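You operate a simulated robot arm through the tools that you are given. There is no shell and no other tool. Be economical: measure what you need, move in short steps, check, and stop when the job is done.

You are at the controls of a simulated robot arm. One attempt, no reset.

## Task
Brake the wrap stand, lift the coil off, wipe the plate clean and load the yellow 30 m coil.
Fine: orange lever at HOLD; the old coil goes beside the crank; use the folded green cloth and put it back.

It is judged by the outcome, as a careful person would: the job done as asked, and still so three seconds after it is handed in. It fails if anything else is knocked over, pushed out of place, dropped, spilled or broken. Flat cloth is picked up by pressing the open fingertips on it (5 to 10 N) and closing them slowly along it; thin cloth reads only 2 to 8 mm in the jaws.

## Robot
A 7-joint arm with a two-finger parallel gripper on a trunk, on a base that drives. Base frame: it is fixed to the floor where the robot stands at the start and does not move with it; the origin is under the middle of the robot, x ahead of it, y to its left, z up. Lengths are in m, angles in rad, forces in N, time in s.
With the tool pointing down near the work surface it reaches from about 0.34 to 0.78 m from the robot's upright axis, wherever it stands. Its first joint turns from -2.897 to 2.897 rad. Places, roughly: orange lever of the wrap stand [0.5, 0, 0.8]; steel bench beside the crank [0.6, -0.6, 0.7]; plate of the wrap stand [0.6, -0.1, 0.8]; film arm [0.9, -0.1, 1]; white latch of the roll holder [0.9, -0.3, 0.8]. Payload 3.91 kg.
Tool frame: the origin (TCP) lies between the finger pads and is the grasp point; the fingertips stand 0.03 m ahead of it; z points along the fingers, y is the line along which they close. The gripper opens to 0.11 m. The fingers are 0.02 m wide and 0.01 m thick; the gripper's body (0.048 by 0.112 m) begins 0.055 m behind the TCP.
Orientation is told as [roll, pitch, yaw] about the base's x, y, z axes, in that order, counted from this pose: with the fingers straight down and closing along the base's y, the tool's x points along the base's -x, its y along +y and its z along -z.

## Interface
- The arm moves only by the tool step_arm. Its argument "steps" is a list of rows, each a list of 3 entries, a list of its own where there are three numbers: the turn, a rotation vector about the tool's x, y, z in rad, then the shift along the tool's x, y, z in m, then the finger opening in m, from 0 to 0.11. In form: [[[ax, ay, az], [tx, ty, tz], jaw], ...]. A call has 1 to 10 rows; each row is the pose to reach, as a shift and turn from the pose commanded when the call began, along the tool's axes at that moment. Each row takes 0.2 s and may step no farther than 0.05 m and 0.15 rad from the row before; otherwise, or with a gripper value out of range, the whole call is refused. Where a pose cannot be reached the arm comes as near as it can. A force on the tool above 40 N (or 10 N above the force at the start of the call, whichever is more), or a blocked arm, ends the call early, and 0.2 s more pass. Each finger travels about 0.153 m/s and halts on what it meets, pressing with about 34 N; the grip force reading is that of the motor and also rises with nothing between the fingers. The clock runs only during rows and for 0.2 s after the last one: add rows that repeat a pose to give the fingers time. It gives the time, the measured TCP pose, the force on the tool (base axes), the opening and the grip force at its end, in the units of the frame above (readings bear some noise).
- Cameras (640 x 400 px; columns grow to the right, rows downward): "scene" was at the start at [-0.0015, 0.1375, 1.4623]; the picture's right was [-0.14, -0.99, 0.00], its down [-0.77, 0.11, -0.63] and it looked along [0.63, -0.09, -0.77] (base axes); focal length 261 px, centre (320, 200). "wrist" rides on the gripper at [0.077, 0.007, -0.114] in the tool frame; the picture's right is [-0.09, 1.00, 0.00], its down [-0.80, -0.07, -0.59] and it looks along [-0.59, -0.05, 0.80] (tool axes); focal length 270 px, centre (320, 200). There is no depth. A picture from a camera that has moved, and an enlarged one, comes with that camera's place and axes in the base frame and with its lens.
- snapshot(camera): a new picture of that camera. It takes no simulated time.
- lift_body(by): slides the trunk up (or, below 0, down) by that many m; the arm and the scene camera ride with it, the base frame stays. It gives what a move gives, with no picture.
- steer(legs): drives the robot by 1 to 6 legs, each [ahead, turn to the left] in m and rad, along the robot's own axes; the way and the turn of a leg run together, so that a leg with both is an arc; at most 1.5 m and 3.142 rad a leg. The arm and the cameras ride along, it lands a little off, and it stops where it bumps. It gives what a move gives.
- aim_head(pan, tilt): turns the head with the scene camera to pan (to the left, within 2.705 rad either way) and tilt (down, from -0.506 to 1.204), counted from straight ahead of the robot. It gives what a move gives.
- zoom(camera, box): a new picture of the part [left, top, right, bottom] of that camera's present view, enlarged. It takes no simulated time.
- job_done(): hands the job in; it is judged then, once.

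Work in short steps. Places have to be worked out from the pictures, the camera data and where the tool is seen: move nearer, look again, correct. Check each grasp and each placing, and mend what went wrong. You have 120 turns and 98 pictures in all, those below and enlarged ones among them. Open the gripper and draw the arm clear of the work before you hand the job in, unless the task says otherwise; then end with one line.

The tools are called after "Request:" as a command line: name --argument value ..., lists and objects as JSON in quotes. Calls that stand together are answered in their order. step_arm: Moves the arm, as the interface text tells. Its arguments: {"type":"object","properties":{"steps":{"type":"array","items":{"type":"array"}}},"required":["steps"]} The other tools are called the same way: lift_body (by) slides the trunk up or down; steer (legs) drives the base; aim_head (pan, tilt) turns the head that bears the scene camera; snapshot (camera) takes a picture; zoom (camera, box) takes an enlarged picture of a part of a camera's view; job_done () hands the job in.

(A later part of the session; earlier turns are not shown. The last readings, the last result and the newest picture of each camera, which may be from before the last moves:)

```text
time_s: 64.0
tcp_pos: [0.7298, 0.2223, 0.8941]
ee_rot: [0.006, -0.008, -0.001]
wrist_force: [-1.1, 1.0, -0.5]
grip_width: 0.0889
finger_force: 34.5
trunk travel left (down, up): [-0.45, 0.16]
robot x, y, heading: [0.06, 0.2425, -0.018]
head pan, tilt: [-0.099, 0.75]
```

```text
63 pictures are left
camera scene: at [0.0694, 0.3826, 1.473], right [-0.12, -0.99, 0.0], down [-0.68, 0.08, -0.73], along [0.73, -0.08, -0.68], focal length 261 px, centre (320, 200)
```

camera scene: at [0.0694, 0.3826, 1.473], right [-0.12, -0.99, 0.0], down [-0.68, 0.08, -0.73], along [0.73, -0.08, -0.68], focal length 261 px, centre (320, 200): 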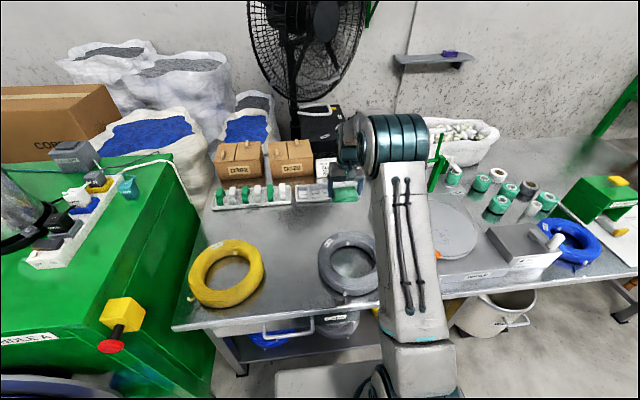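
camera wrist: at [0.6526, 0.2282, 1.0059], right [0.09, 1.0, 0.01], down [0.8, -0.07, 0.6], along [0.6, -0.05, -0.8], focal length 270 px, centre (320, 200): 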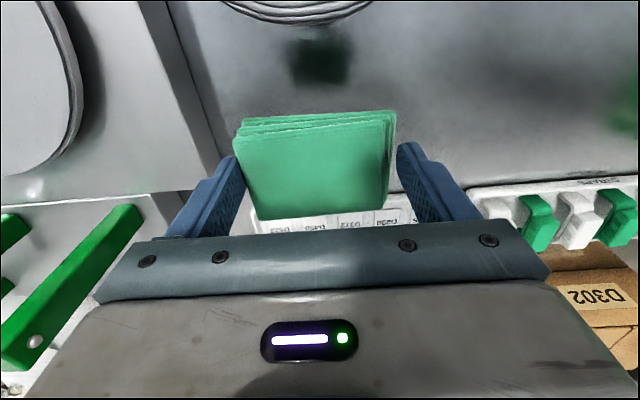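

Cloth is held cleanly. Carrying it over the plate, at (0.59, -0.10).

Request:
step_arm --steps '[[[0, 0, 0], [0.018, -0.04, 0], 0.06], [[0, 0, 0], [0.035, -0.08, 0], 0.06], [[0, 0, 0], [0.053, -0.12, 0], 0.06], [[0, 0, 0], [0.07, -0.16, 0], 0.06], [[0, 0, 0], [0.088, -0.2, 0], 0.06], [[0, 0, 0], [0.105, -0.24, 0], 0.06], [[0, 0, 0], [0.123, -0.28, 0], 0.06], [[0, 0, 0], [0.135, -0.32, 0], 0.06], [[0, 0, 0], [0.135, -0.32, 0.04], 0.06]]'

Request:
snapshot --camera "wrist"

Request:
zoom --camera "scene" --box '[340, 140, 500, 290]'

```text
time_s: 66.0
tcp_pos: [0.5942, -0.0975, 0.8488]
ee_rot: [0.005, -0.008, 0.0]
wrist_force: [0.3, 1.0, 0.2]
grip_width: 0.0887
finger_force: 34.4
trunk travel left (down, up): [-0.45, 0.16]
robot x, y, heading: [0.0608, 0.2442, -0.017]
head pan, tilt: [-0.099, 0.75]
```

```text
62 pictures are left
camera wrist: at [0.5161, -0.092, 0.9616], right [0.09, 1.0, 0.01], down [0.8, -0.07, 0.6], along [0.6, -0.05, -0.8], focal length 270 px, centre (320, 200)
```

wrist: 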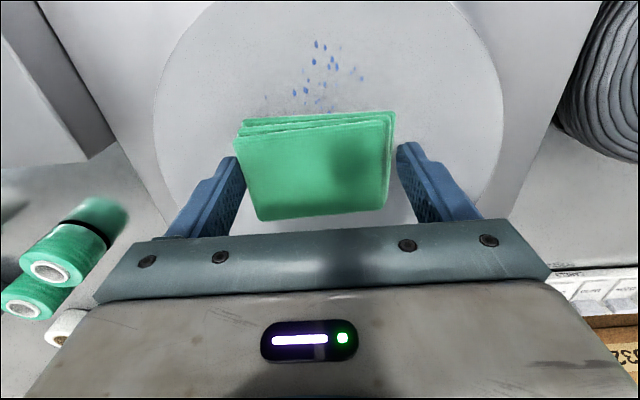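

```text
2.67 times, centred on (420, 215) of scene
camera zoom: at [0.0694, 0.3826, 1.473], right [-0.12, -0.99, 0.0], down [-0.68, 0.08, -0.73], along [0.73, -0.08, -0.68], focal length 696 px, centre (53, 160)
```

zoom: 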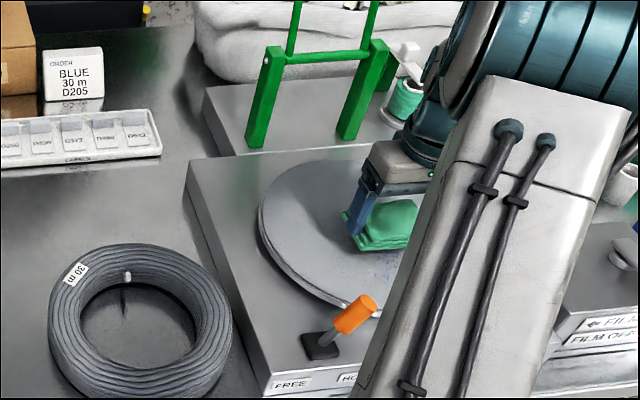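

Specks visible from x≈0.535. Feeling down for contact with the plate.

Request:
step_arm --steps '[[[0, 0, 0], [0, 0, 0.012], 0.06], [[0, 0, 0], [0, 0, 0.02], 0.06], [[0, 0, 0], [0, 0, 0.023], 0.06]]'

Request:
step_arm --steps '[[[0, 0, 0], [0, 0, 0.0015], 0.06], [[0, 0, 0], [0, 0, 0.003], 0.06]]'

```text
time_s: 66.8
tcp_pos: [0.5945, -0.0975, 0.8256]
ee_rot: [0.004, -0.008, 0.0]
wrist_force: [0.2, 0.8, 0.7]
grip_width: 0.0889
finger_force: 33.7
trunk travel left (down, up): [-0.45, 0.16]
robot x, y, heading: [0.063, 0.2439, -0.024]
head pan, tilt: [-0.099, 0.75]
```

```text
time_s: 67.4
tcp_pos: [0.5935, -0.0962, 0.823]
ee_rot: [0.005, -0.007, 0.0]
wrist_force: [0.3, 0.1, -0.8]
grip_width: 0.0889
finger_force: 34.1
trunk travel left (down, up): [-0.45, 0.16]
robot x, y, heading: [0.0627, 0.2409, -0.014]
head pan, tilt: [-0.099, 0.75]
```

No contact yet at 0.823; continuing in 2 mm steps.

Request:
step_arm --steps '[[[0, 0, 0], [0, 0, 0.002], 0.06], [[0, 0, 0], [0, 0, 0.004], 0.06]]'

Request:
step_arm --steps '[[[0, 0, 0], [0, 0, 0.002], 0.06], [[0, 0, 0], [0, 0, 0.003], 0.06]]'

```text
time_s: 68.0
tcp_pos: [0.5941, -0.0967, 0.8212]
ee_rot: [0.002, -0.008, 0.002]
wrist_force: [1.4, -0.4, 6.2]
grip_width: 0.0887
finger_force: 33.7
trunk travel left (down, up): [-0.45, 0.16]
robot x, y, heading: [0.0616, 0.2411, -0.013]
head pan, tilt: [-0.099, 0.75]
```

```text
time_s: 68.6
tcp_pos: [0.5933, -0.0961, 0.8211]
ee_rot: [0.002, -0.015, 0.0]
wrist_force: [2.3, -1.6, 31.5]
grip_width: 0.089
finger_force: 33.8
trunk travel left (down, up): [-0.45, 0.16]
robot x, y, heading: [0.0607, 0.246, -0.011]
head pan, tilt: [-0.099, 0.75]
```

Contact at 0.821. Easing to ~10 N and wiping back and forth over the speck area.

Request:
step_arm --steps '[[[0, 0, 0], [0, 0, -0.002], 0.06], [[0, 0, 0], [0.025, 0, -0.002], 0.06], [[0, 0, 0], [0.05, 0, -0.002], 0.06], [[0, 0, 0], [0.06, -0.015, -0.002], 0.06], [[0, 0, 0], [0.035, -0.02, -0.002], 0.06], [[0, 0, 0], [0.01, -0.02, -0.002], 0.06], [[0, 0, 0], [-0.015, -0.02, -0.002], 0.06], [[0, 0, 0], [-0.04, -0.02, -0.002], 0.06], [[0, 0, 0], [-0.055, -0.01, -0.002], 0.06], [[0, 0, 0], [-0.055, 0.015, -0.002], 0.06]]'

Request:
step_arm --steps '[[[0, 0, 0], [0.025, 0.005, 0], 0.06], [[0, 0, 0], [0.05, 0.005, 0], 0.06], [[0, 0, 0], [0.075, 0.005, 0], 0.06], [[0, 0, 0], [0.1, 0.005, 0], 0.06], [[0, 0, 0], [0.115, -0.01, 0], 0.06], [[0, 0, 0], [0.09, -0.015, 0], 0.06], [[0, 0, 0], [0.065, -0.015, 0], 0.06], [[0, 0, 0], [0.04, -0.015, 0], 0.06], [[0, 0, 0], [0.015, -0.015, 0], 0.06]]'

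Request:
snapshot --camera "wrist"

```text
time_s: 70.8
tcp_pos: [0.6493, -0.0792, 0.8188]
ee_rot: [0.008, -0.008, 0.001]
wrist_force: [0.3, 0.5, 8.0]
grip_width: 0.0889
finger_force: 34.0
trunk travel left (down, up): [-0.45, 0.16]
robot x, y, heading: [0.0621, 0.2408, -0.016]
head pan, tilt: [-0.099, 0.75]
```

```text
time_s: 72.8
tcp_pos: [0.6309, -0.0943, 0.8202]
ee_rot: [0.004, -0.011, 0.0]
wrist_force: [-8.9, 0.9, 19.9]
grip_width: 0.0888
finger_force: 34.1
trunk travel left (down, up): [-0.45, 0.16]
robot x, y, heading: [0.0616, 0.2429, -0.019]
head pan, tilt: [-0.099, 0.75]
```

```text
60 pictures are left
camera wrist: at [0.5537, -0.089, 0.9322], right [0.09, 1.0, 0.01], down [0.8, -0.07, 0.6], along [0.6, -0.05, -0.8], focal length 270 px, centre (320, 200)
```

wrist: 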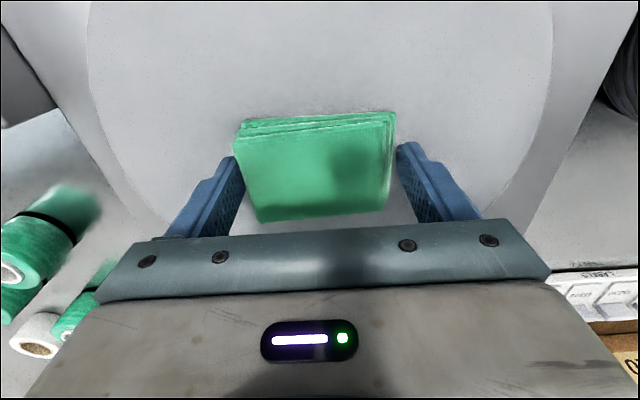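

The specks in front are gone. Lifting up and checking the whole plate.

Request:
step_arm --steps '[[[0, 0, 0], [0, 0, -0.01], 0.06], [[0, 0, 0], [0, 0, -0.04], 0.06], [[0, 0, 0], [0, 0.03, -0.07], 0.06], [[0, 0, 0], [0, 0.07, -0.09], 0.06], [[0, 0, 0], [0, 0.11, -0.09], 0.06], [[0, 0, 0], [0, 0.15, -0.09], 0.06], [[0, 0, 0], [-0.03, 0.19, -0.09], 0.06], [[0, 0, 0], [-0.06, 0.23, -0.09], 0.06], [[0, 0, 0], [-0.09, 0.26, -0.09], 0.06]]'

Request:
aim_head --pan -0.5 --tilt 0.8

Request:
snapshot --camera "scene"

```text
time_s: 74.8
tcp_pos: [0.7227, 0.1637, 0.9108]
ee_rot: [0.005, -0.009, -0.001]
wrist_force: [-0.4, 0.0, -0.4]
grip_width: 0.0889
finger_force: 34.0
trunk travel left (down, up): [-0.45, 0.16]
robot x, y, heading: [0.0582, 0.2416, -0.017]
head pan, tilt: [-0.099, 0.75]
```

```text
time_s: 75.7
tcp_pos: [0.7216, 0.1621, 0.9119]
ee_rot: [0.005, -0.007, 0.0]
wrist_force: [0.2, 0.6, -1.3]
grip_width: 0.0888
finger_force: 33.8
trunk travel left (down, up): [-0.45, 0.16]
robot x, y, heading: [0.0613, 0.244, -0.019]
head pan, tilt: [-0.499, 0.799]
```

```text
59 pictures are left
camera scene: at [0.0574, 0.3529, 1.4689], right [-0.49, -0.87, 0.0], down [-0.62, 0.35, -0.7], along [0.61, -0.34, -0.72], focal length 261 px, centre (320, 200)
```

scene: 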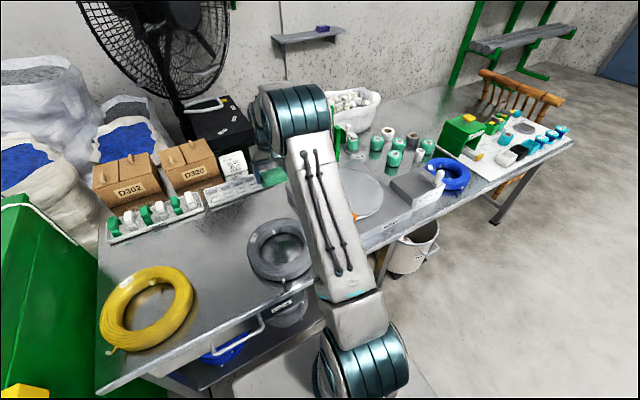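

The arm hides the plate from the head camera. I swing the arm left (cloth still held) and look again.

Request:
step_arm --steps '[[[0, 0, 0], [0.02, 0.04, -0.01], 0.06], [[0, 0, 0], [0.04, 0.08, -0.02], 0.06], [[0, 0, 0], [0.06, 0.12, -0.02], 0.06], [[0, 0, 0], [0.08, 0.16, -0.02], 0.06], [[0, 0, 0], [0.1, 0.2, -0.02], 0.06], [[0, 0, 0], [0.12, 0.24, -0.02], 0.06], [[0, 0, 0], [0.14, 0.28, -0.02], 0.06], [[0, 0, 0], [0.16, 0.31, -0.02], 0.06]]'

Request:
zoom --camera "scene" --box '[290, 130, 450, 250]'

```text
time_s: 77.5
tcp_pos: [0.5604, 0.4744, 0.9321]
ee_rot: [0.006, -0.008, 0.0]
wrist_force: [0.6, -0.1, -0.1]
grip_width: 0.0889
finger_force: 34.5
trunk travel left (down, up): [-0.45, 0.16]
robot x, y, heading: [0.0603, 0.2403, -0.018]
head pan, tilt: [-0.499, 0.799]
```

```text
3.33 times, centred on (370, 190) of scene
camera zoom: at [0.0571, 0.3534, 1.4689], right [-0.49, -0.87, 0.0], down [-0.62, 0.35, -0.7], along [0.61, -0.34, -0.72], focal length 870 px, centre (153, 233)
```

zoom: 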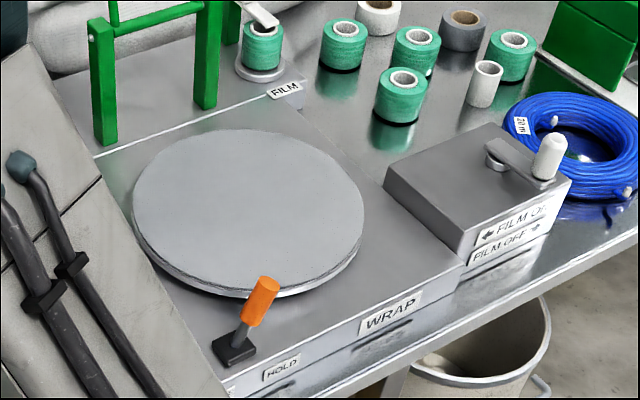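

Plate is spotless. Now the cloth goes back to its spot (TCP 0.781, 0.272).

Request:
step_arm --steps '[[[0, 0, 0], [-0.03, -0.03, 0], 0.06], [[0, 0, 0], [-0.06, -0.06, 0], 0.06], [[0, 0, 0], [-0.09, -0.09, 0], 0.06], [[0, 0, 0], [-0.12, -0.12, 0], 0.06], [[0, 0, 0], [-0.15, -0.15, 0.02], 0.06], [[0, 0, 0], [-0.185, -0.175, 0.05], 0.06], [[0, 0, 0], [-0.22, -0.202, 0.07], 0.06], [[0, 0, 0], [-0.22, -0.202, 0.11], 0.06], [[0, 0, 0], [-0.22, -0.202, 0.15], 0.06], [[0, 0, 0], [-0.22, -0.202, 0.172], 0.06]]'

Request:
snapshot --camera "wrist"

```text
refused: row 6 steps farther than a row can; nothing moved
```

```text
57 pictures are left
camera wrist: at [0.4832, 0.4807, 1.0446], right [0.09, 1.0, 0.01], down [0.8, -0.07, 0.6], along [0.6, -0.05, -0.8], focal length 270 px, centre (320, 200)
```

wrist: 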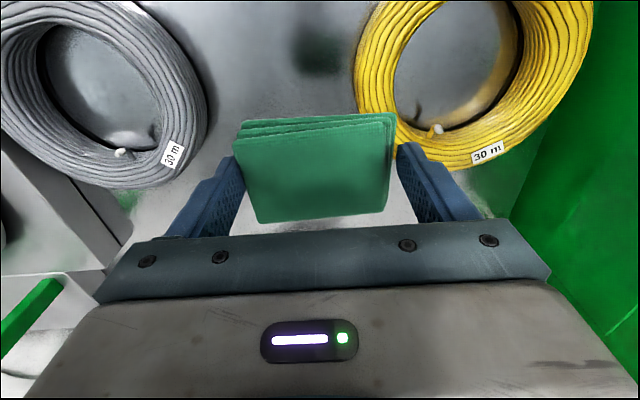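

One row was too long; repeating with smaller rows.

Request:
step_arm --steps '[[[0, 0, 0], [-0.03, -0.03, 0], 0.06], [[0, 0, 0], [-0.06, -0.06, 0], 0.06], [[0, 0, 0], [-0.09, -0.09, 0], 0.06], [[0, 0, 0], [-0.12, -0.12, 0], 0.06], [[0, 0, 0], [-0.15, -0.15, 0.01], 0.06], [[0, 0, 0], [-0.18, -0.175, 0.03], 0.06], [[0, 0, 0], [-0.205, -0.19, 0.06], 0.06], [[0, 0, 0], [-0.22, -0.202, 0.1], 0.06], [[0, 0, 0], [-0.22, -0.202, 0.14], 0.06], [[0, 0, 0], [-0.22, -0.202, 0.17], 0.06]]'

Request:
snapshot --camera "wrist"

```text
time_s: 79.7
tcp_pos: [0.7819, 0.2729, 0.7627]
ee_rot: [0.007, -0.007, 0.0]
wrist_force: [0.1, -1.1, -0.4]
grip_width: 0.0889
finger_force: 34.0
trunk travel left (down, up): [-0.45, 0.16]
robot x, y, heading: [0.0633, 0.2433, -0.017]
head pan, tilt: [-0.499, 0.799]
```

```text
56 pictures are left
camera wrist: at [0.7051, 0.2789, 0.875], right [0.09, 1.0, 0.01], down [0.8, -0.07, 0.6], along [0.6, -0.05, -0.8], focal length 270 px, centre (320, 200)
```

wrist: 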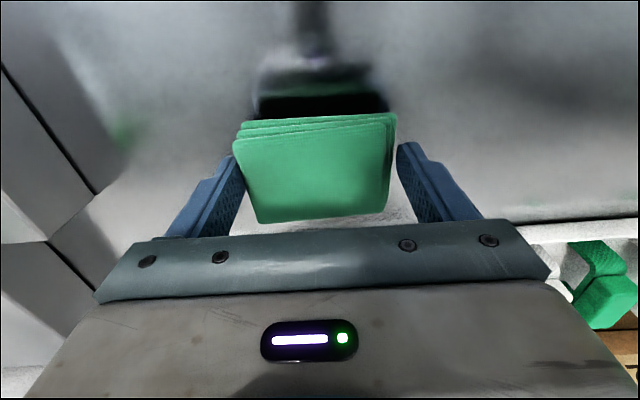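

Right over its place. Lowering slowly to the bench.

Request:
step_arm --steps '[[[0, 0, 0], [0, 0, 0.01], 0.06], [[0, 0, 0], [0, 0, 0.015], 0.06], [[0, 0, 0], [0, 0, 0.019], 0.06], [[0, 0, 0], [0, 0, 0.021], 0.06]]'

```text
time_s: 80.7
tcp_pos: [0.7849, 0.2713, 0.7395]
ee_rot: [0.006, -0.008, 0.001]
wrist_force: [-0.7, 0.1, 2.3]
grip_width: 0.0885
finger_force: 33.8
trunk travel left (down, up): [-0.45, 0.16]
robot x, y, heading: [0.0595, 0.2428, -0.013]
head pan, tilt: [-0.499, 0.799]
```

Contact is made (z≈0.740). Opening and rising.

Request:
step_arm --steps '[[[0, 0, 0], [0, 0, 0], 0.095], [[0, 0, 0], [0, 0, 0], 0.11], [[0, 0, 0], [0, 0, 0], 0.11], [[0, 0, 0], [0, 0, -0.03], 0.11], [[0, 0, 0], [0, 0, -0.07], 0.11], [[0, 0, 0], [0.02, 0, -0.11], 0.11], [[0, 0, 0], [0.06, 0, -0.13], 0.11], [[0, 0, 0], [0.1, 0, -0.15], 0.11]]'

Request:
snapshot --camera "wrist"

```text
time_s: 82.5
tcp_pos: [0.6842, 0.271, 0.8885]
ee_rot: [0.006, -0.006, 0.0]
wrist_force: [-0.1, 0.4, -1.0]
grip_width: 0.1099
finger_force: 0.2
trunk travel left (down, up): [-0.45, 0.16]
robot x, y, heading: [0.0597, 0.244, -0.01]
head pan, tilt: [-0.499, 0.799]
```

```text
55 pictures are left
camera wrist: at [0.6048, 0.2757, 1.002], right [0.09, 1.0, 0.01], down [0.8, -0.07, 0.6], along [0.6, -0.05, -0.8], focal length 270 px, centre (320, 200)
```

wrist: 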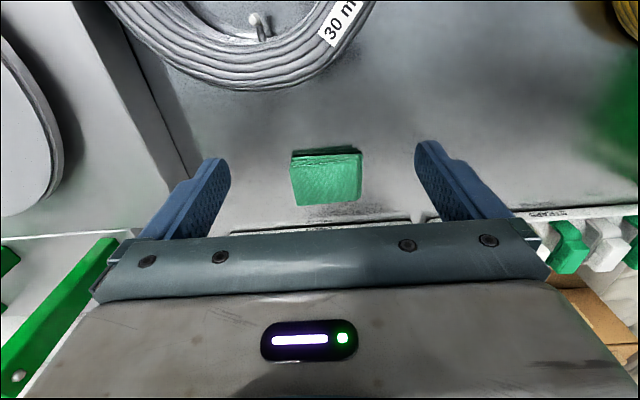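

Cloth is back at (0.787, 0.27). Now the yellow coil: I'll move above its right rim and look.

Request:
step_arm --steps '[[[0, 0, 0], [0.025, 0.035, -0.01], 0.11], [[0, 0, 0], [0.05, 0.07, -0.02], 0.11], [[0, 0, 0], [0.075, 0.105, -0.02], 0.11], [[0, 0, 0], [0.1, 0.14, -0.02], 0.11], [[0, 0, 0], [0.12, 0.175, -0.02], 0.11], [[0, 0, 0], [0.14, 0.21, -0.02], 0.11], [[0, 0, 0], [0.15, 0.25, -0.02], 0.11], [[0, 0, 0], [0.15, 0.29, -0.02], 0.1]]'

Request:
snapshot --camera "wrist"

Request:
aim_head --pan 0.3 --tilt 0.85

Request:
snapshot --camera "scene"

```text
time_s: 84.3
tcp_pos: [0.5338, 0.5619, 0.91]
ee_rot: [0.005, -0.007, 0.0]
wrist_force: [0.7, 0.3, 0.1]
grip_width: 0.1001
finger_force: 0.0
trunk travel left (down, up): [-0.45, 0.16]
robot x, y, heading: [0.0634, 0.2462, -0.01]
head pan, tilt: [-0.499, 0.799]
```

```text
54 pictures are left
camera wrist: at [0.4555, 0.5687, 1.0223], right [0.09, 1.0, 0.01], down [0.8, -0.07, 0.6], along [0.6, -0.05, -0.8], focal length 270 px, centre (320, 200)
```

wrist: 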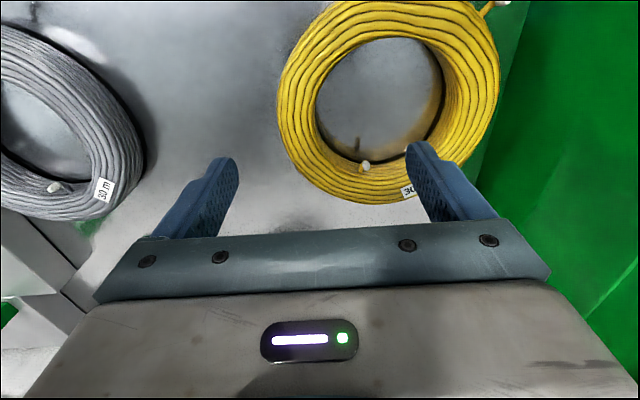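

```text
time_s: 85.4
tcp_pos: [0.5342, 0.5616, 0.91]
ee_rot: [0.005, -0.007, 0.0]
wrist_force: [-0.1, -0.2, -0.3]
grip_width: 0.1001
finger_force: 0.1
trunk travel left (down, up): [-0.45, 0.16]
robot x, y, heading: [0.0628, 0.2428, -0.017]
head pan, tilt: [0.3, 0.85]
```

```text
53 pictures are left
camera scene: at [0.0621, 0.4147, 1.4649], right [0.28, -0.96, 0.0], down [-0.72, -0.21, -0.66], along [0.63, 0.18, -0.75], focal length 261 px, centre (320, 200)
```

scene: 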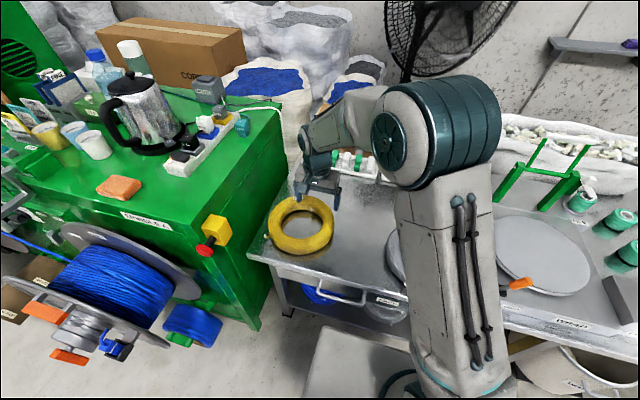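

Yellow 30 m coil: centre ≈(0.565, 0.636), outer radius ≈0.12; right rim section y 0.517–0.557. I align to (0.565, 0.537) and go down partway for a check.

Request:
step_arm --steps '[[[0, 0, 0], [-0.015, -0.012, 0.02], 0.09], [[0, 0, 0], [-0.031, -0.025, 0.05], 0.09], [[0, 0, 0], [-0.031, -0.025, 0.085], 0.09], [[0, 0, 0], [-0.031, -0.025, 0.105], 0.09]]'

Request:
snapshot --camera "wrist"

```text
time_s: 86.4
tcp_pos: [0.5652, 0.5377, 0.8057]
ee_rot: [0.006, -0.01, -0.001]
wrist_force: [-0.4, 0.7, -0.2]
grip_width: 0.0899
finger_force: 0.1
trunk travel left (down, up): [-0.45, 0.16]
robot x, y, heading: [0.0611, 0.2433, -0.012]
head pan, tilt: [0.3, 0.85]
```

```text
52 pictures are left
camera wrist: at [0.4876, 0.5431, 0.9189], right [0.09, 1.0, 0.01], down [0.8, -0.07, 0.6], along [0.6, -0.05, -0.8], focal length 270 px, centre (320, 200)
```

wrist: 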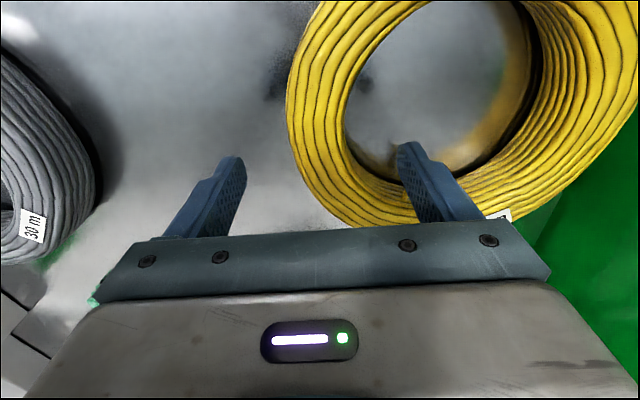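

Alignment good. Lowering to z≈0.741 astride the rim, then closing.

Request:
step_arm --steps '[[[0, 0, 0], [0.005, -0.002, 0.02], 0.09], [[0, 0, 0], [0.005, -0.002, 0.04], 0.09], [[0, 0, 0], [0.005, -0.002, 0.055], 0.09], [[0, 0, 0], [0.005, -0.002, 0.065], 0.09], [[0, 0, 0], [0.005, -0.002, 0.065], 0.07], [[0, 0, 0], [0.005, -0.002, 0.065], 0.05], [[0, 0, 0], [0.005, -0.002, 0.065], 0.035], [[0, 0, 0], [0.005, -0.002, 0.065], 0.02], [[0, 0, 0], [0.005, -0.002, 0.065], 0.01]]'

Request:
snapshot --camera "wrist"

```text
time_s: 88.4
tcp_pos: [0.5612, 0.533, 0.7405]
ee_rot: [0.003, -0.007, -0.002]
wrist_force: [-1.3, -3.3, 1.7]
grip_width: 0.0342
finger_force: 33.7
trunk travel left (down, up): [-0.45, 0.16]
robot x, y, heading: [0.0616, 0.2443, -0.018]
head pan, tilt: [0.3, 0.85]
```

```text
51 pictures are left
camera wrist: at [0.483, 0.5394, 0.8535], right [0.09, 1.0, 0.0], down [0.8, -0.07, 0.6], along [0.6, -0.05, -0.8], focal length 270 px, centre (320, 200)
```

wrist: 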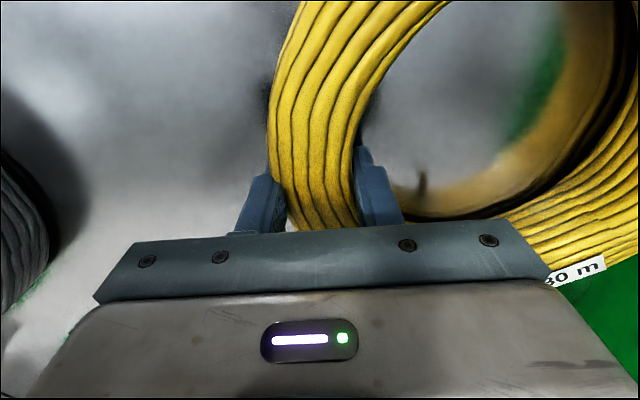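

Gripped at 34 mm. Lifting slowly.

Request:
step_arm --steps '[[[0, 0, 0], [0, 0, -0.005], 0.01], [[0, 0, 0], [0, 0, -0.015], 0.01], [[0, 0, 0], [0, 0, -0.03], 0.01], [[0, 0, 0], [0, 0, -0.05], 0.01], [[0, 0, 0], [0, 0, -0.07], 0.01], [[0, 0, 0], [0, 0, -0.09], 0.01]]'

Request:
snapshot --camera "wrist"

Request:
snapshot --camera "scene"

```text
time_s: 89.8
tcp_pos: [0.561, 0.5355, 0.8292]
ee_rot: [0.003, -0.008, 0.001]
wrist_force: [0.1, 0.7, -9.5]
grip_width: 0.0345
finger_force: 34.2
trunk travel left (down, up): [-0.45, 0.16]
robot x, y, heading: [0.0624, 0.2421, -0.012]
head pan, tilt: [0.3, 0.85]
```

```text
50 pictures are left
camera wrist: at [0.4832, 0.5414, 0.9434], right [0.09, 1.0, 0.0], down [0.8, -0.07, 0.6], along [0.6, -0.05, -0.8], focal length 270 px, centre (320, 200)
```

wrist: 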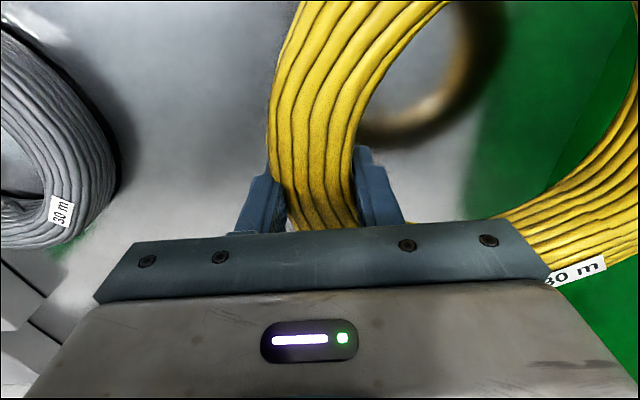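

```text
49 pictures are left
camera scene: at [0.0626, 0.4152, 1.4648], right [0.28, -0.96, 0.0], down [-0.72, -0.21, -0.66], along [0.63, 0.18, -0.75], focal length 261 px, centre (320, 200)
```

scene: 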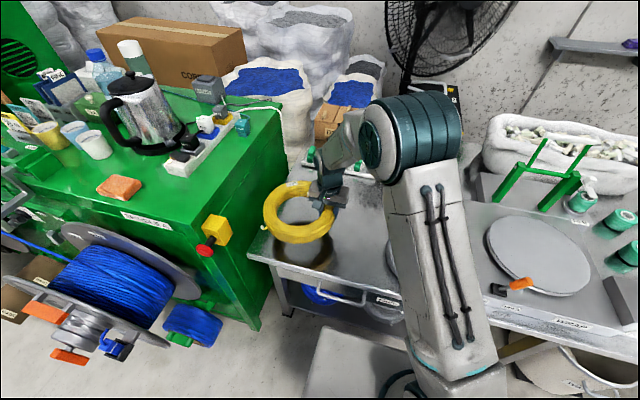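

Held steadily (~1 kg). Raising and carrying it right towards the plate.

Request:
step_arm --steps '[[[0, 0, 0], [0, 0, -0.04], 0.01], [[0, 0, 0], [0, 0, -0.08], 0.01], [[0, 0, 0], [0, -0.02, -0.11], 0.01], [[0, 0, 0], [0, -0.06, -0.11], 0.01], [[0, 0, 0], [0, -0.1, -0.11], 0.01], [[0, 0, 0], [0, -0.14, -0.11], 0.01], [[0, 0, 0], [0, -0.18, -0.11], 0.01], [[0, 0, 0], [0, -0.22, -0.11], 0.01], [[0, 0, 0], [0, -0.26, -0.11], 0.01], [[0, 0, 0], [0, -0.3, -0.11], 0.01]]'

Request:
step_arm --steps '[[[0, 0, 0], [0, -0.04, 0], 0.01], [[0, 0, 0], [0, -0.08, 0], 0.01], [[0, 0, 0], [0, -0.12, 0], 0.01], [[0, 0, 0], [0, -0.16, 0], 0.01], [[0, 0, 0], [0, -0.2, 0], 0.01], [[0, 0, 0], [0, -0.24, 0], 0.01], [[0, 0, 0], [0, -0.28, 0], 0.01], [[0, 0, 0], [0, -0.32, 0], 0.01], [[0, 0, 0], [0, -0.36, 0], 0.01], [[0, 0, 0], [0, -0.4, 0], 0.01]]'

Request:
aim_head --pan -0.5 --tilt 0.8

Request:
snapshot --camera "scene"

Request:
snapshot --camera "wrist"

```text
time_s: 92.0
tcp_pos: [0.5586, 0.2317, 0.94]
ee_rot: [0.006, -0.006, 0.0]
wrist_force: [-0.1, -0.9, -9.1]
grip_width: 0.0343
finger_force: 34.2
trunk travel left (down, up): [-0.45, 0.16]
robot x, y, heading: [0.0622, 0.242, -0.015]
head pan, tilt: [0.3, 0.85]
```

```text
time_s: 94.2
tcp_pos: [0.5569, -0.1674, 0.9345]
ee_rot: [0.008, -0.006, 0.0]
wrist_force: [0.0, -0.6, -8.8]
grip_width: 0.0344
finger_force: 33.8
trunk travel left (down, up): [-0.45, 0.16]
robot x, y, heading: [0.0619, 0.2428, -0.02]
head pan, tilt: [0.3, 0.85]
```

```text
time_s: 95.3
tcp_pos: [0.5574, -0.1666, 0.9356]
ee_rot: [0.005, -0.008, -0.001]
wrist_force: [0.4, 0.1, -8.9]
grip_width: 0.0345
finger_force: 33.7
trunk travel left (down, up): [-0.45, 0.16]
robot x, y, heading: [0.0644, 0.2421, -0.015]
head pan, tilt: [-0.499, 0.799]
```

```text
48 pictures are left
camera scene: at [0.0579, 0.3523, 1.469], right [-0.49, -0.87, 0.0], down [-0.62, 0.35, -0.7], along [0.61, -0.34, -0.72], focal length 261 px, centre (320, 200)
```

scene: 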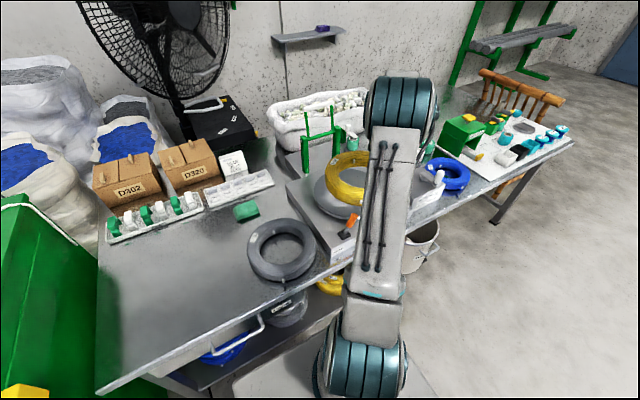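

```text
47 pictures are left
camera wrist: at [0.4802, -0.1595, 1.0489], right [0.09, 1.0, 0.01], down [0.8, -0.07, 0.6], along [0.6, -0.05, -0.8], focal length 270 px, centre (320, 200)
```

wrist: 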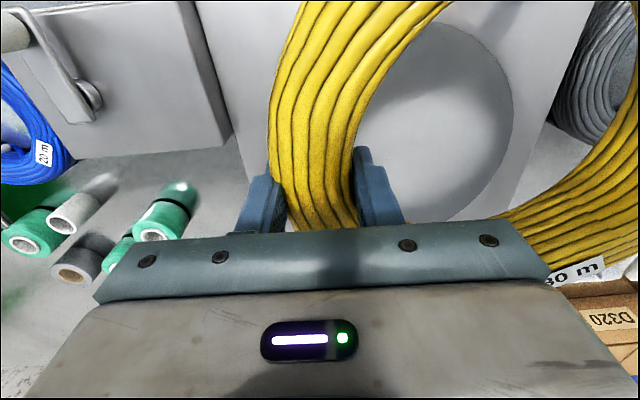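

I'll zoom in to measure the coil against the plate before setting it down.

Request:
zoom --camera "scene" --box '[290, 120, 410, 260]'

```text
2.86 times, centred on (350, 190) of scene
camera zoom: at [0.0579, 0.3523, 1.469], right [-0.49, -0.87, 0.0], down [-0.62, 0.35, -0.7], along [0.61, -0.34, -0.72], focal length 746 px, centre (234, 229)
```

zoom: 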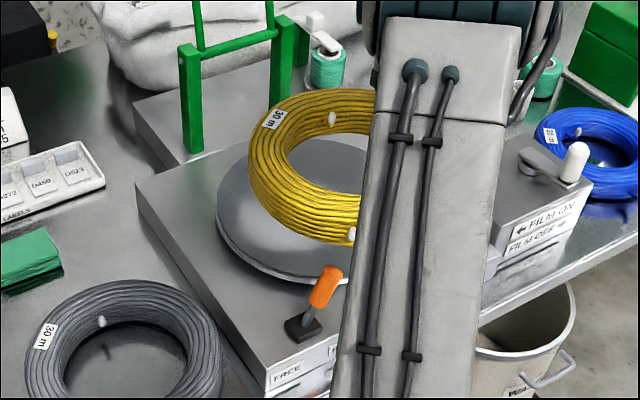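

Coil centre sits about (+0.008, +0.092) from the TCP, radius ≈0.11; plate centre ≈(0.617, -0.088). I move to TCP (0.609, -0.181) and lower to z≈0.845, then check.

Request:
step_arm --steps '[[[0, 0, 0], [-0.026, -0.007, 0.01], 0.01], [[0, 0, 0], [-0.052, -0.0145, 0.02], 0.01], [[0, 0, 0], [-0.052, -0.0145, 0.05], 0.01], [[0, 0, 0], [-0.052, -0.0145, 0.075], 0.01], [[0, 0, 0], [-0.052, -0.0145, 0.09], 0.01]]'

Request:
zoom --camera "scene" --box '[290, 120, 410, 260]'

Request:
snapshot --camera "wrist"

```text
time_s: 96.5
tcp_pos: [0.6113, -0.1798, 0.8459]
ee_rot: [0.007, -0.01, -0.002]
wrist_force: [7.1, 0.3, -8.4]
grip_width: 0.0344
finger_force: 34.0
trunk travel left (down, up): [-0.45, 0.16]
robot x, y, heading: [0.0638, 0.2419, -0.011]
head pan, tilt: [-0.499, 0.799]
```

```text
2.86 times, centred on (350, 190) of scene
camera zoom: at [0.0586, 0.3521, 1.469], right [-0.49, -0.87, 0.0], down [-0.62, 0.35, -0.7], along [0.61, -0.34, -0.72], focal length 746 px, centre (234, 229)
```

zoom: 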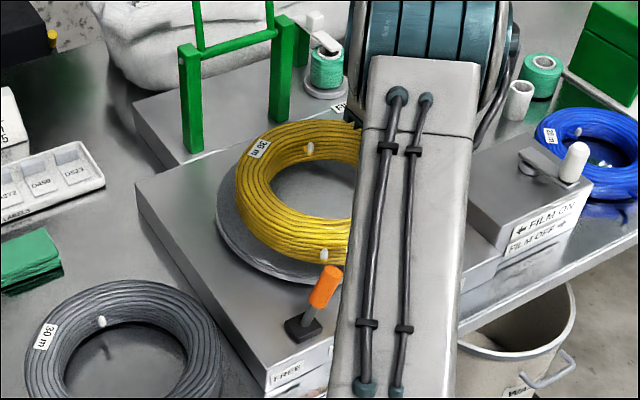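

```text
44 pictures are left
camera wrist: at [0.5343, -0.1737, 0.9594], right [0.09, 1.0, 0.01], down [0.8, -0.08, 0.6], along [0.6, -0.05, -0.8], focal length 270 px, centre (320, 200)
```

wrist: 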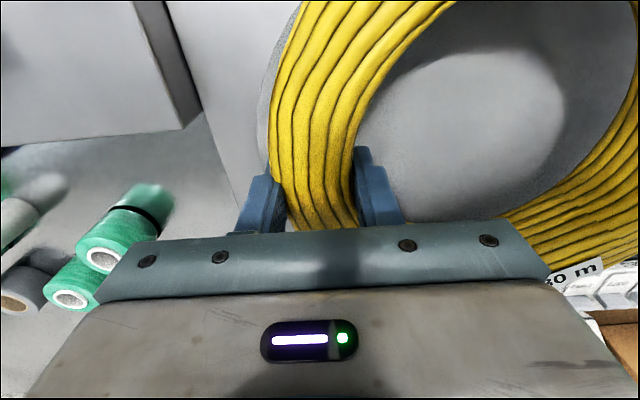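

Coil centre computes to ≈(0.618, -0.085), over the plate centre. Lowering gently (also watching the small x force).

Request:
step_arm --steps '[[[0, 0, 0], [0, 0, 0.01], 0.01], [[0, 0, 0], [0, 0, 0.017], 0.01], [[0, 0, 0], [0, 0, 0.021], 0.01]]'

```text
time_s: 97.3
tcp_pos: [0.6112, -0.1815, 0.8252]
ee_rot: [0.006, -0.006, 0.001]
wrist_force: [-0.8, -1.0, -8.9]
grip_width: 0.0344
finger_force: 34.4
trunk travel left (down, up): [-0.45, 0.16]
robot x, y, heading: [0.062, 0.2451, -0.016]
head pan, tilt: [-0.499, 0.799]
```

Request:
step_arm --steps '[[[0, 0, 0], [0, 0, 0.003], 0.01], [[0, 0, 0], [0, 0, 0.006], 0.01]]'

```text
time_s: 97.9
tcp_pos: [0.6139, -0.1803, 0.8202]
ee_rot: [0.004, -0.006, -0.001]
wrist_force: [-0.2, 0.3, -8.1]
grip_width: 0.0341
finger_force: 34.1
trunk travel left (down, up): [-0.45, 0.16]
robot x, y, heading: [0.0602, 0.2417, -0.022]
head pan, tilt: [-0.499, 0.799]
```

Still hanging free at 0.820; two more millimetre steps.

Request:
step_arm --steps '[[[0, 0, 0], [0, 0, 0.002], 0.01], [[0, 0, 0], [0, 0, 0.004], 0.01]]'

```text
time_s: 98.5
tcp_pos: [0.611, -0.1805, 0.8184]
ee_rot: [0.004, -0.009, 0.0]
wrist_force: [0.4, -0.6, 5.4]
grip_width: 0.0344
finger_force: 33.7
trunk travel left (down, up): [-0.45, 0.16]
robot x, y, heading: [0.064, 0.2465, -0.014]
head pan, tilt: [-0.499, 0.799]
```

Seated on the plate. Opening only a little (the film box is near on the right) and rising.

Request:
step_arm --steps '[[[0, 0, 0], [0, 0, -0.001], 0.045], [[0, 0, 0], [0, 0, -0.001], 0.055], [[0, 0, 0], [0, 0, -0.001], 0.055], [[0, 0, 0], [0, 0, -0.02], 0.055], [[0, 0, 0], [0, 0, -0.05], 0.055], [[0, 0, 0], [0, 0, -0.09], 0.06], [[0, 0, 0], [0, 0, -0.13], 0.06], [[0, 0, 0], [0.03, 0.03, -0.15], 0.06], [[0, 0, 0], [0.06, 0.06, -0.17], 0.06]]'

Request:
snapshot --camera "wrist"

```text
time_s: 100.5
tcp_pos: [0.5487, -0.1211, 0.9882]
ee_rot: [0.006, -0.006, 0.001]
wrist_force: [-0.5, -0.4, -0.2]
grip_width: 0.0603
finger_force: 0.0
trunk travel left (down, up): [-0.45, 0.16]
robot x, y, heading: [0.0588, 0.2457, -0.016]
head pan, tilt: [-0.499, 0.799]
```

```text
43 pictures are left
camera wrist: at [0.4713, -0.1165, 1.1021], right [0.09, 1.0, 0.01], down [0.8, -0.07, 0.6], along [0.6, -0.05, -0.8], focal length 270 px, centre (320, 200)
```

wrist: 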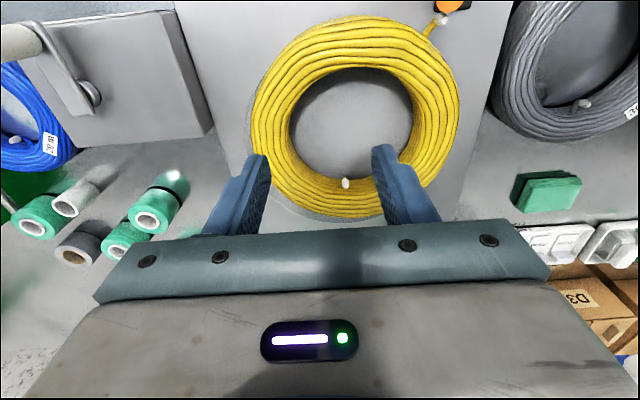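

Coil sits on the plate. Drawing the arm back and left for a full check from the head camera.

Request:
step_arm --steps '[[[0, 0, 0], [0.02, 0.04, -0.01], 0.06], [[0, 0, 0], [0.04, 0.08, -0.02], 0.06], [[0, 0, 0], [0.06, 0.12, -0.04], 0.08], [[0, 0, 0], [0.08, 0.16, -0.06], 0.1], [[0, 0, 0], [0.1, 0.2, -0.07], 0.11], [[0, 0, 0], [0.12, 0.24, -0.08], 0.11], [[0, 0, 0], [0.13, 0.28, -0.08], 0.11], [[0, 0, 0], [0.14, 0.32, -0.08], 0.11], [[0, 0, 0], [0.14, 0.36, -0.08], 0.11], [[0, 0, 0], [0.14, 0.4, -0.08], 0.11]]'

Request:
step_arm --steps '[[[0, 0, 0], [0, 0.04, 0], 0.11], [[0, 0, 0], [0, 0.08, 0], 0.11], [[0, 0, 0], [0, 0.12, 0], 0.11]]'

Request:
snapshot --camera "scene"

Request:
zoom --camera "scene" --box '[300, 130, 460, 250]'

```text
time_s: 102.7
tcp_pos: [0.4097, 0.2812, 1.0685]
ee_rot: [0.005, -0.006, -0.002]
wrist_force: [-0.2, -0.4, 0.0]
grip_width: 0.1099
finger_force: 0.1
trunk travel left (down, up): [-0.45, 0.16]
robot x, y, heading: [0.06, 0.2482, -0.014]
head pan, tilt: [-0.499, 0.799]
```

```text
time_s: 103.5
tcp_pos: [0.4108, 0.4005, 1.0679]
ee_rot: [0.006, -0.007, -0.002]
wrist_force: [0.4, -0.4, -0.1]
grip_width: 0.1098
finger_force: 0.1
trunk travel left (down, up): [-0.45, 0.16]
robot x, y, heading: [0.0583, 0.2432, -0.018]
head pan, tilt: [-0.499, 0.799]
```

```text
42 pictures are left
camera scene: at [0.0573, 0.3531, 1.4689], right [-0.49, -0.87, 0.0], down [-0.62, 0.35, -0.7], along [0.61, -0.34, -0.72], focal length 261 px, centre (320, 200)
```

scene: 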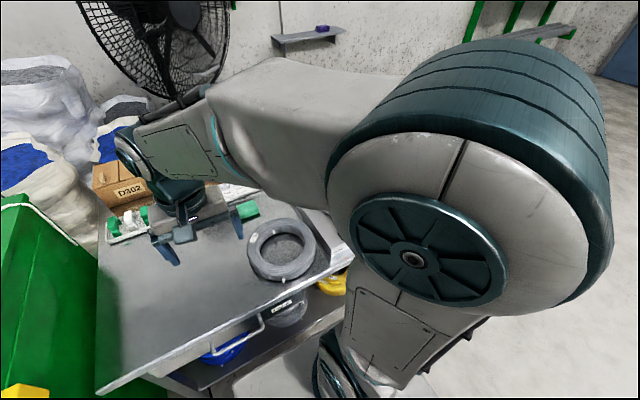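

```text
3.33 times, centred on (380, 190) of scene
camera zoom: at [0.0573, 0.3531, 1.4689], right [-0.49, -0.87, 0.0], down [-0.62, 0.35, -0.7], along [0.61, -0.34, -0.72], focal length 870 px, centre (120, 233)
```

zoom: 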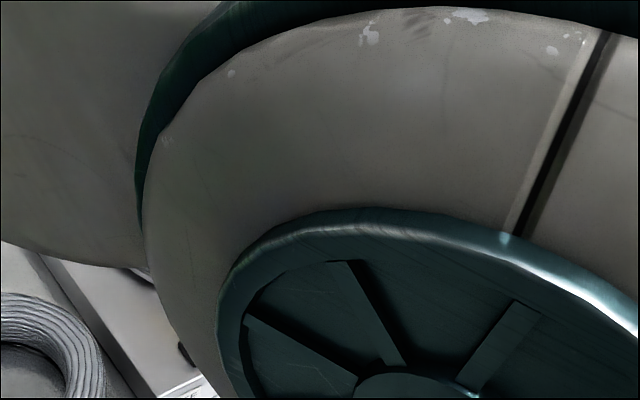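

The elbow blocks when folded; extending the arm to the earlier clear pose for the look.

Request:
step_arm --steps '[[[0, 0, 0], [-0.03, 0.015, 0.02], 0.11], [[0, 0, 0], [-0.06, 0.03, 0.04], 0.11], [[0, 0, 0], [-0.09, 0.045, 0.06], 0.11], [[0, 0, 0], [-0.12, 0.06, 0.09], 0.11], [[0, 0, 0], [-0.15, 0.074, 0.12], 0.11]]'

Request:
zoom --camera "scene" --box '[240, 110, 480, 270]'

Request:
zoom --camera "scene" --box '[310, 150, 400, 240]'

```text
time_s: 104.7
tcp_pos: [0.562, 0.472, 0.9485]
ee_rot: [0.006, -0.006, 0.0]
wrist_force: [0.0, 0.7, -0.1]
grip_width: 0.1102
finger_force: 0.0
trunk travel left (down, up): [-0.45, 0.16]
robot x, y, heading: [0.0634, 0.2441, -0.018]
head pan, tilt: [-0.499, 0.799]
```

```text
2.50 times, centred on (360, 190) of scene
camera zoom: at [0.0577, 0.3534, 1.4689], right [-0.49, -0.87, 0.0], down [-0.62, 0.35, -0.7], along [0.61, -0.34, -0.72], focal length 652 px, centre (220, 225)
```

zoom: 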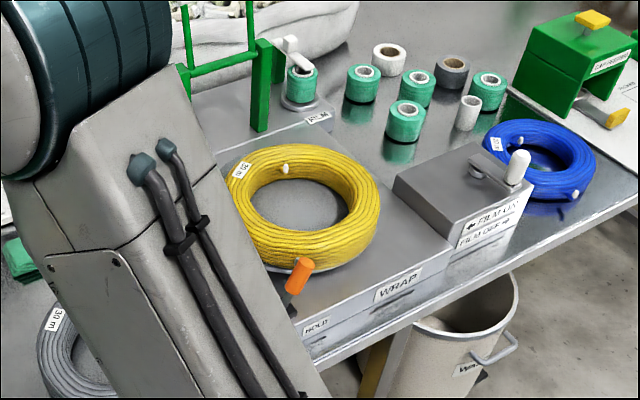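

```text
4.44 times, centred on (355, 195) of scene
camera zoom: at [0.0577, 0.3534, 1.4689], right [-0.49, -0.87, 0.0], down [-0.62, 0.35, -0.7], along [0.61, -0.34, -0.72], focal length 1160 px, centre (164, 222)
```

zoom: 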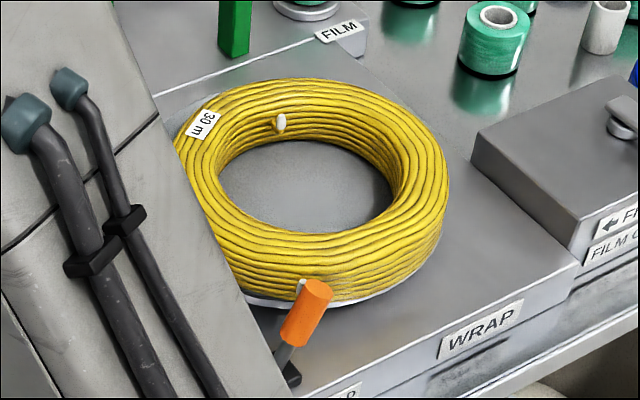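

Lever is at HOLD, both coils are sound. The yellow coil looks perhaps 1.5 cm towards the robot from centre; I'll take a top view with the wrist camera to judge the centring.

Request:
step_arm --steps '[[[0, 0, 0], [0.006, -0.04, -0.02], 0.11], [[0, 0, 0], [0.012, -0.08, -0.04], 0.11], [[0, 0, 0], [0.018, -0.12, -0.06], 0.11], [[0, 0, 0], [0.024, -0.16, -0.08], 0.11], [[0, 0, 0], [0.03, -0.2, -0.1], 0.11], [[0, 0, 0], [0.036, -0.245, -0.1], 0.11], [[0, 0, 0], [0.042, -0.29, -0.1], 0.11], [[0, 0, 0], [0.048, -0.335, -0.1], 0.11], [[0, 0, 0], [0.054, -0.38, -0.1], 0.11], [[0, 0, 0], [0.06, -0.425, -0.1], 0.11]]'

Request:
step_arm --steps '[[[0, 0, 0], [0.02, -0.04, 0], 0.11], [[0, 0, 0], [0.05, -0.075, 0], 0.11], [[0, 0, 0], [0.08, -0.105, 0], 0.11], [[0, 0, 0], [0.08, -0.135, 0], 0.11]]'

Request:
zoom --camera "wrist" --box '[150, 0, 490, 212]'

```text
time_s: 106.9
tcp_pos: [0.5021, 0.0459, 1.0449]
ee_rot: [0.007, -0.006, 0.001]
wrist_force: [0.3, 0.5, 0.3]
grip_width: 0.1101
finger_force: 0.2
trunk travel left (down, up): [-0.45, 0.16]
robot x, y, heading: [0.0627, 0.2421, -0.013]
head pan, tilt: [-0.499, 0.799]
```

```text
time_s: 107.9
tcp_pos: [0.4194, -0.0892, 1.0439]
ee_rot: [0.006, -0.01, -0.001]
wrist_force: [-0.6, 0.3, -0.5]
grip_width: 0.1103
finger_force: 0.1
trunk travel left (down, up): [-0.45, 0.16]
robot x, y, heading: [0.0634, 0.2439, -0.017]
head pan, tilt: [-0.499, 0.799]
```

```text
1.88 times, centred on (320, 106) of wrist
camera zoom: at [0.3413, -0.0826, 1.1575], right [0.09, 1.0, 0.01], down [0.8, -0.07, 0.6], along [0.6, -0.05, -0.8], focal length 509 px, centre (320, 377)
```

zoom: 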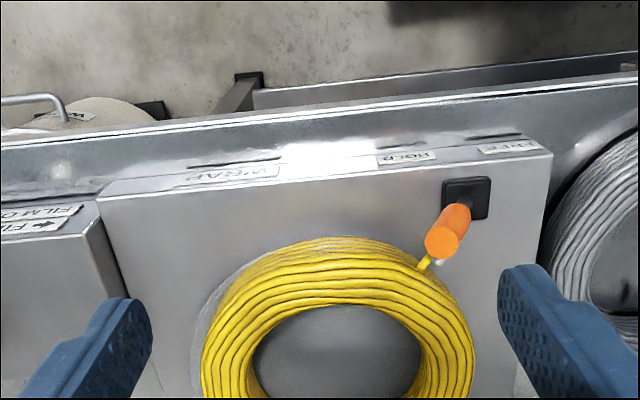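

Near edge of the coil sits right at the plate's near edge: it is ≈1.5 cm too near in x, fine in y. I'll regrip the right rim as before and shift it +x.

Request:
step_arm --steps '[[[0, 0, 0], [-0.04, -0.02, 0.01], 0.07], [[0, 0, 0], [-0.08, -0.04, 0.02], 0.055], [[0, 0, 0], [-0.12, -0.06, 0.03], 0.055], [[0, 0, 0], [-0.16, -0.08, 0.04], 0.055], [[0, 0, 0], [-0.192, -0.091, 0.07], 0.055], [[0, 0, 0], [-0.192, -0.091, 0.11], 0.055], [[0, 0, 0], [-0.192, -0.091, 0.15], 0.055]]'

Request:
snapshot --camera "wrist"

```text
time_s: 109.5
tcp_pos: [0.613, -0.1762, 0.8946]
ee_rot: [0.006, -0.006, 0.0]
wrist_force: [0.2, 0.4, 0.1]
grip_width: 0.0551
finger_force: 0.1
trunk travel left (down, up): [-0.45, 0.16]
robot x, y, heading: [0.0602, 0.2402, -0.013]
head pan, tilt: [-0.499, 0.799]
```

```text
37 pictures are left
camera wrist: at [0.5353, -0.1709, 1.0077], right [0.09, 1.0, 0.01], down [0.8, -0.07, 0.6], along [0.6, -0.05, -0.8], focal length 270 px, centre (320, 200)
```

wrist: 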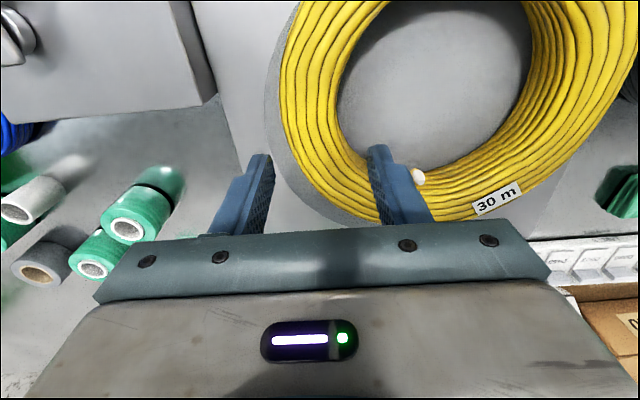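

Same relation as before. Lowering, gripping lightly above the plate.

Request:
step_arm --steps '[[[0, 0, 0], [0.002, -0.004, 0.03], 0.055], [[0, 0, 0], [0.002, -0.004, 0.055], 0.055], [[0, 0, 0], [0.002, -0.004, 0.074], 0.055], [[0, 0, 0], [0.002, -0.004, 0.074], 0.04], [[0, 0, 0], [0.002, -0.004, 0.074], 0.025], [[0, 0, 0], [0.002, -0.004, 0.074], 0.01], [[0, 0, 0], [0.002, -0.004, 0.074], 0.01]]'

Request:
step_arm --steps '[[[0, 0, 0], [0, 0, -0.005], 0.01], [[0, 0, 0], [0, 0, -0.01], 0.01], [[0, 0, 0], [-0.008, 0, -0.01], 0.01], [[0, 0, 0], [-0.016, 0, -0.01], 0.01], [[0, 0, 0], [-0.016, 0, -0.005], 0.01], [[0, 0, 0], [-0.016, 0, -0.002], 0.01]]'

```text
time_s: 111.1
tcp_pos: [0.6118, -0.1808, 0.8209]
ee_rot: [0.005, -0.007, -0.001]
wrist_force: [-1.2, -0.4, 0.1]
grip_width: 0.0343
finger_force: 34.1
trunk travel left (down, up): [-0.45, 0.16]
robot x, y, heading: [0.0652, 0.245, -0.016]
head pan, tilt: [-0.499, 0.799]
```

```text
time_s: 112.5
tcp_pos: [0.6289, -0.1817, 0.8236]
ee_rot: [0.007, -0.006, 0.001]
wrist_force: [0.3, 0.8, -8.5]
grip_width: 0.0343
finger_force: 34.0
trunk travel left (down, up): [-0.45, 0.16]
robot x, y, heading: [0.0646, 0.2446, -0.016]
head pan, tilt: [-0.499, 0.799]
```

Shifted 1.6 cm and still hanging. Setting it down and releasing.

Request:
step_arm --steps '[[[0, 0, 0], [0, 0, 0.0015], 0.01], [[0, 0, 0], [0, 0, 0.003], 0.01], [[0, 0, 0], [0, 0, 0.004], 0.01]]'

```text
time_s: 113.3
tcp_pos: [0.6269, -0.1821, 0.8217]
ee_rot: [0.005, -0.009, -0.001]
wrist_force: [-1.3, -0.2, 2.1]
grip_width: 0.0342
finger_force: 33.5
trunk travel left (down, up): [-0.45, 0.16]
robot x, y, heading: [0.063, 0.244, -0.015]
head pan, tilt: [-0.499, 0.799]
```

Seated (force turned upward). Opening, rising, and drawing back to look from above.

Request:
step_arm --steps '[[[0, 0, 0], [0, 0, 0], 0.045], [[0, 0, 0], [0, 0, 0], 0.055], [[0, 0, 0], [0, 0, 0], 0.055], [[0, 0, 0], [0, 0, -0.02], 0.055], [[0, 0, 0], [0, 0, -0.06], 0.055], [[0, 0, 0], [0, 0, -0.1], 0.055], [[0, 0, 0], [0.03, 0.02, -0.13], 0.06], [[0, 0, 0], [0.07, 0.04, -0.15], 0.08], [[0, 0, 0], [0.11, 0.06, -0.17], 0.11], [[0, 0, 0], [0.15, 0.08, -0.19], 0.11]]'

Request:
step_arm --steps '[[[0, 0, 0], [0.03, 0, -0.02], 0.11], [[0, 0, 0], [0.06, 0, -0.04], 0.11]]'

Request:
zoom --camera "wrist" --box '[150, 0, 490, 212]'

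```text
time_s: 115.5
tcp_pos: [0.4764, -0.1001, 1.0085]
ee_rot: [0.005, -0.01, 0.0]
wrist_force: [0.0, -0.4, -0.2]
grip_width: 0.1105
finger_force: 0.0
trunk travel left (down, up): [-0.45, 0.16]
robot x, y, heading: [0.0618, 0.2417, -0.013]
head pan, tilt: [-0.499, 0.799]
```

```text
time_s: 116.1
tcp_pos: [0.4153, -0.1003, 1.0494]
ee_rot: [0.005, -0.009, -0.001]
wrist_force: [-1.0, -0.2, -0.7]
grip_width: 0.1099
finger_force: 0.1
trunk travel left (down, up): [-0.45, 0.16]
robot x, y, heading: [0.0578, 0.2444, -0.014]
head pan, tilt: [-0.499, 0.799]
```

```text
1.88 times, centred on (320, 106) of wrist
camera zoom: at [0.3378, -0.0945, 1.1615], right [0.09, 1.0, 0.01], down [0.8, -0.07, 0.6], along [0.6, -0.05, -0.8], focal length 509 px, centre (320, 377)
```

zoom: 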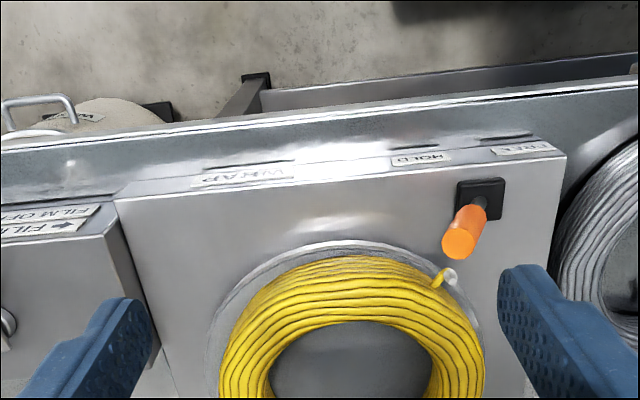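

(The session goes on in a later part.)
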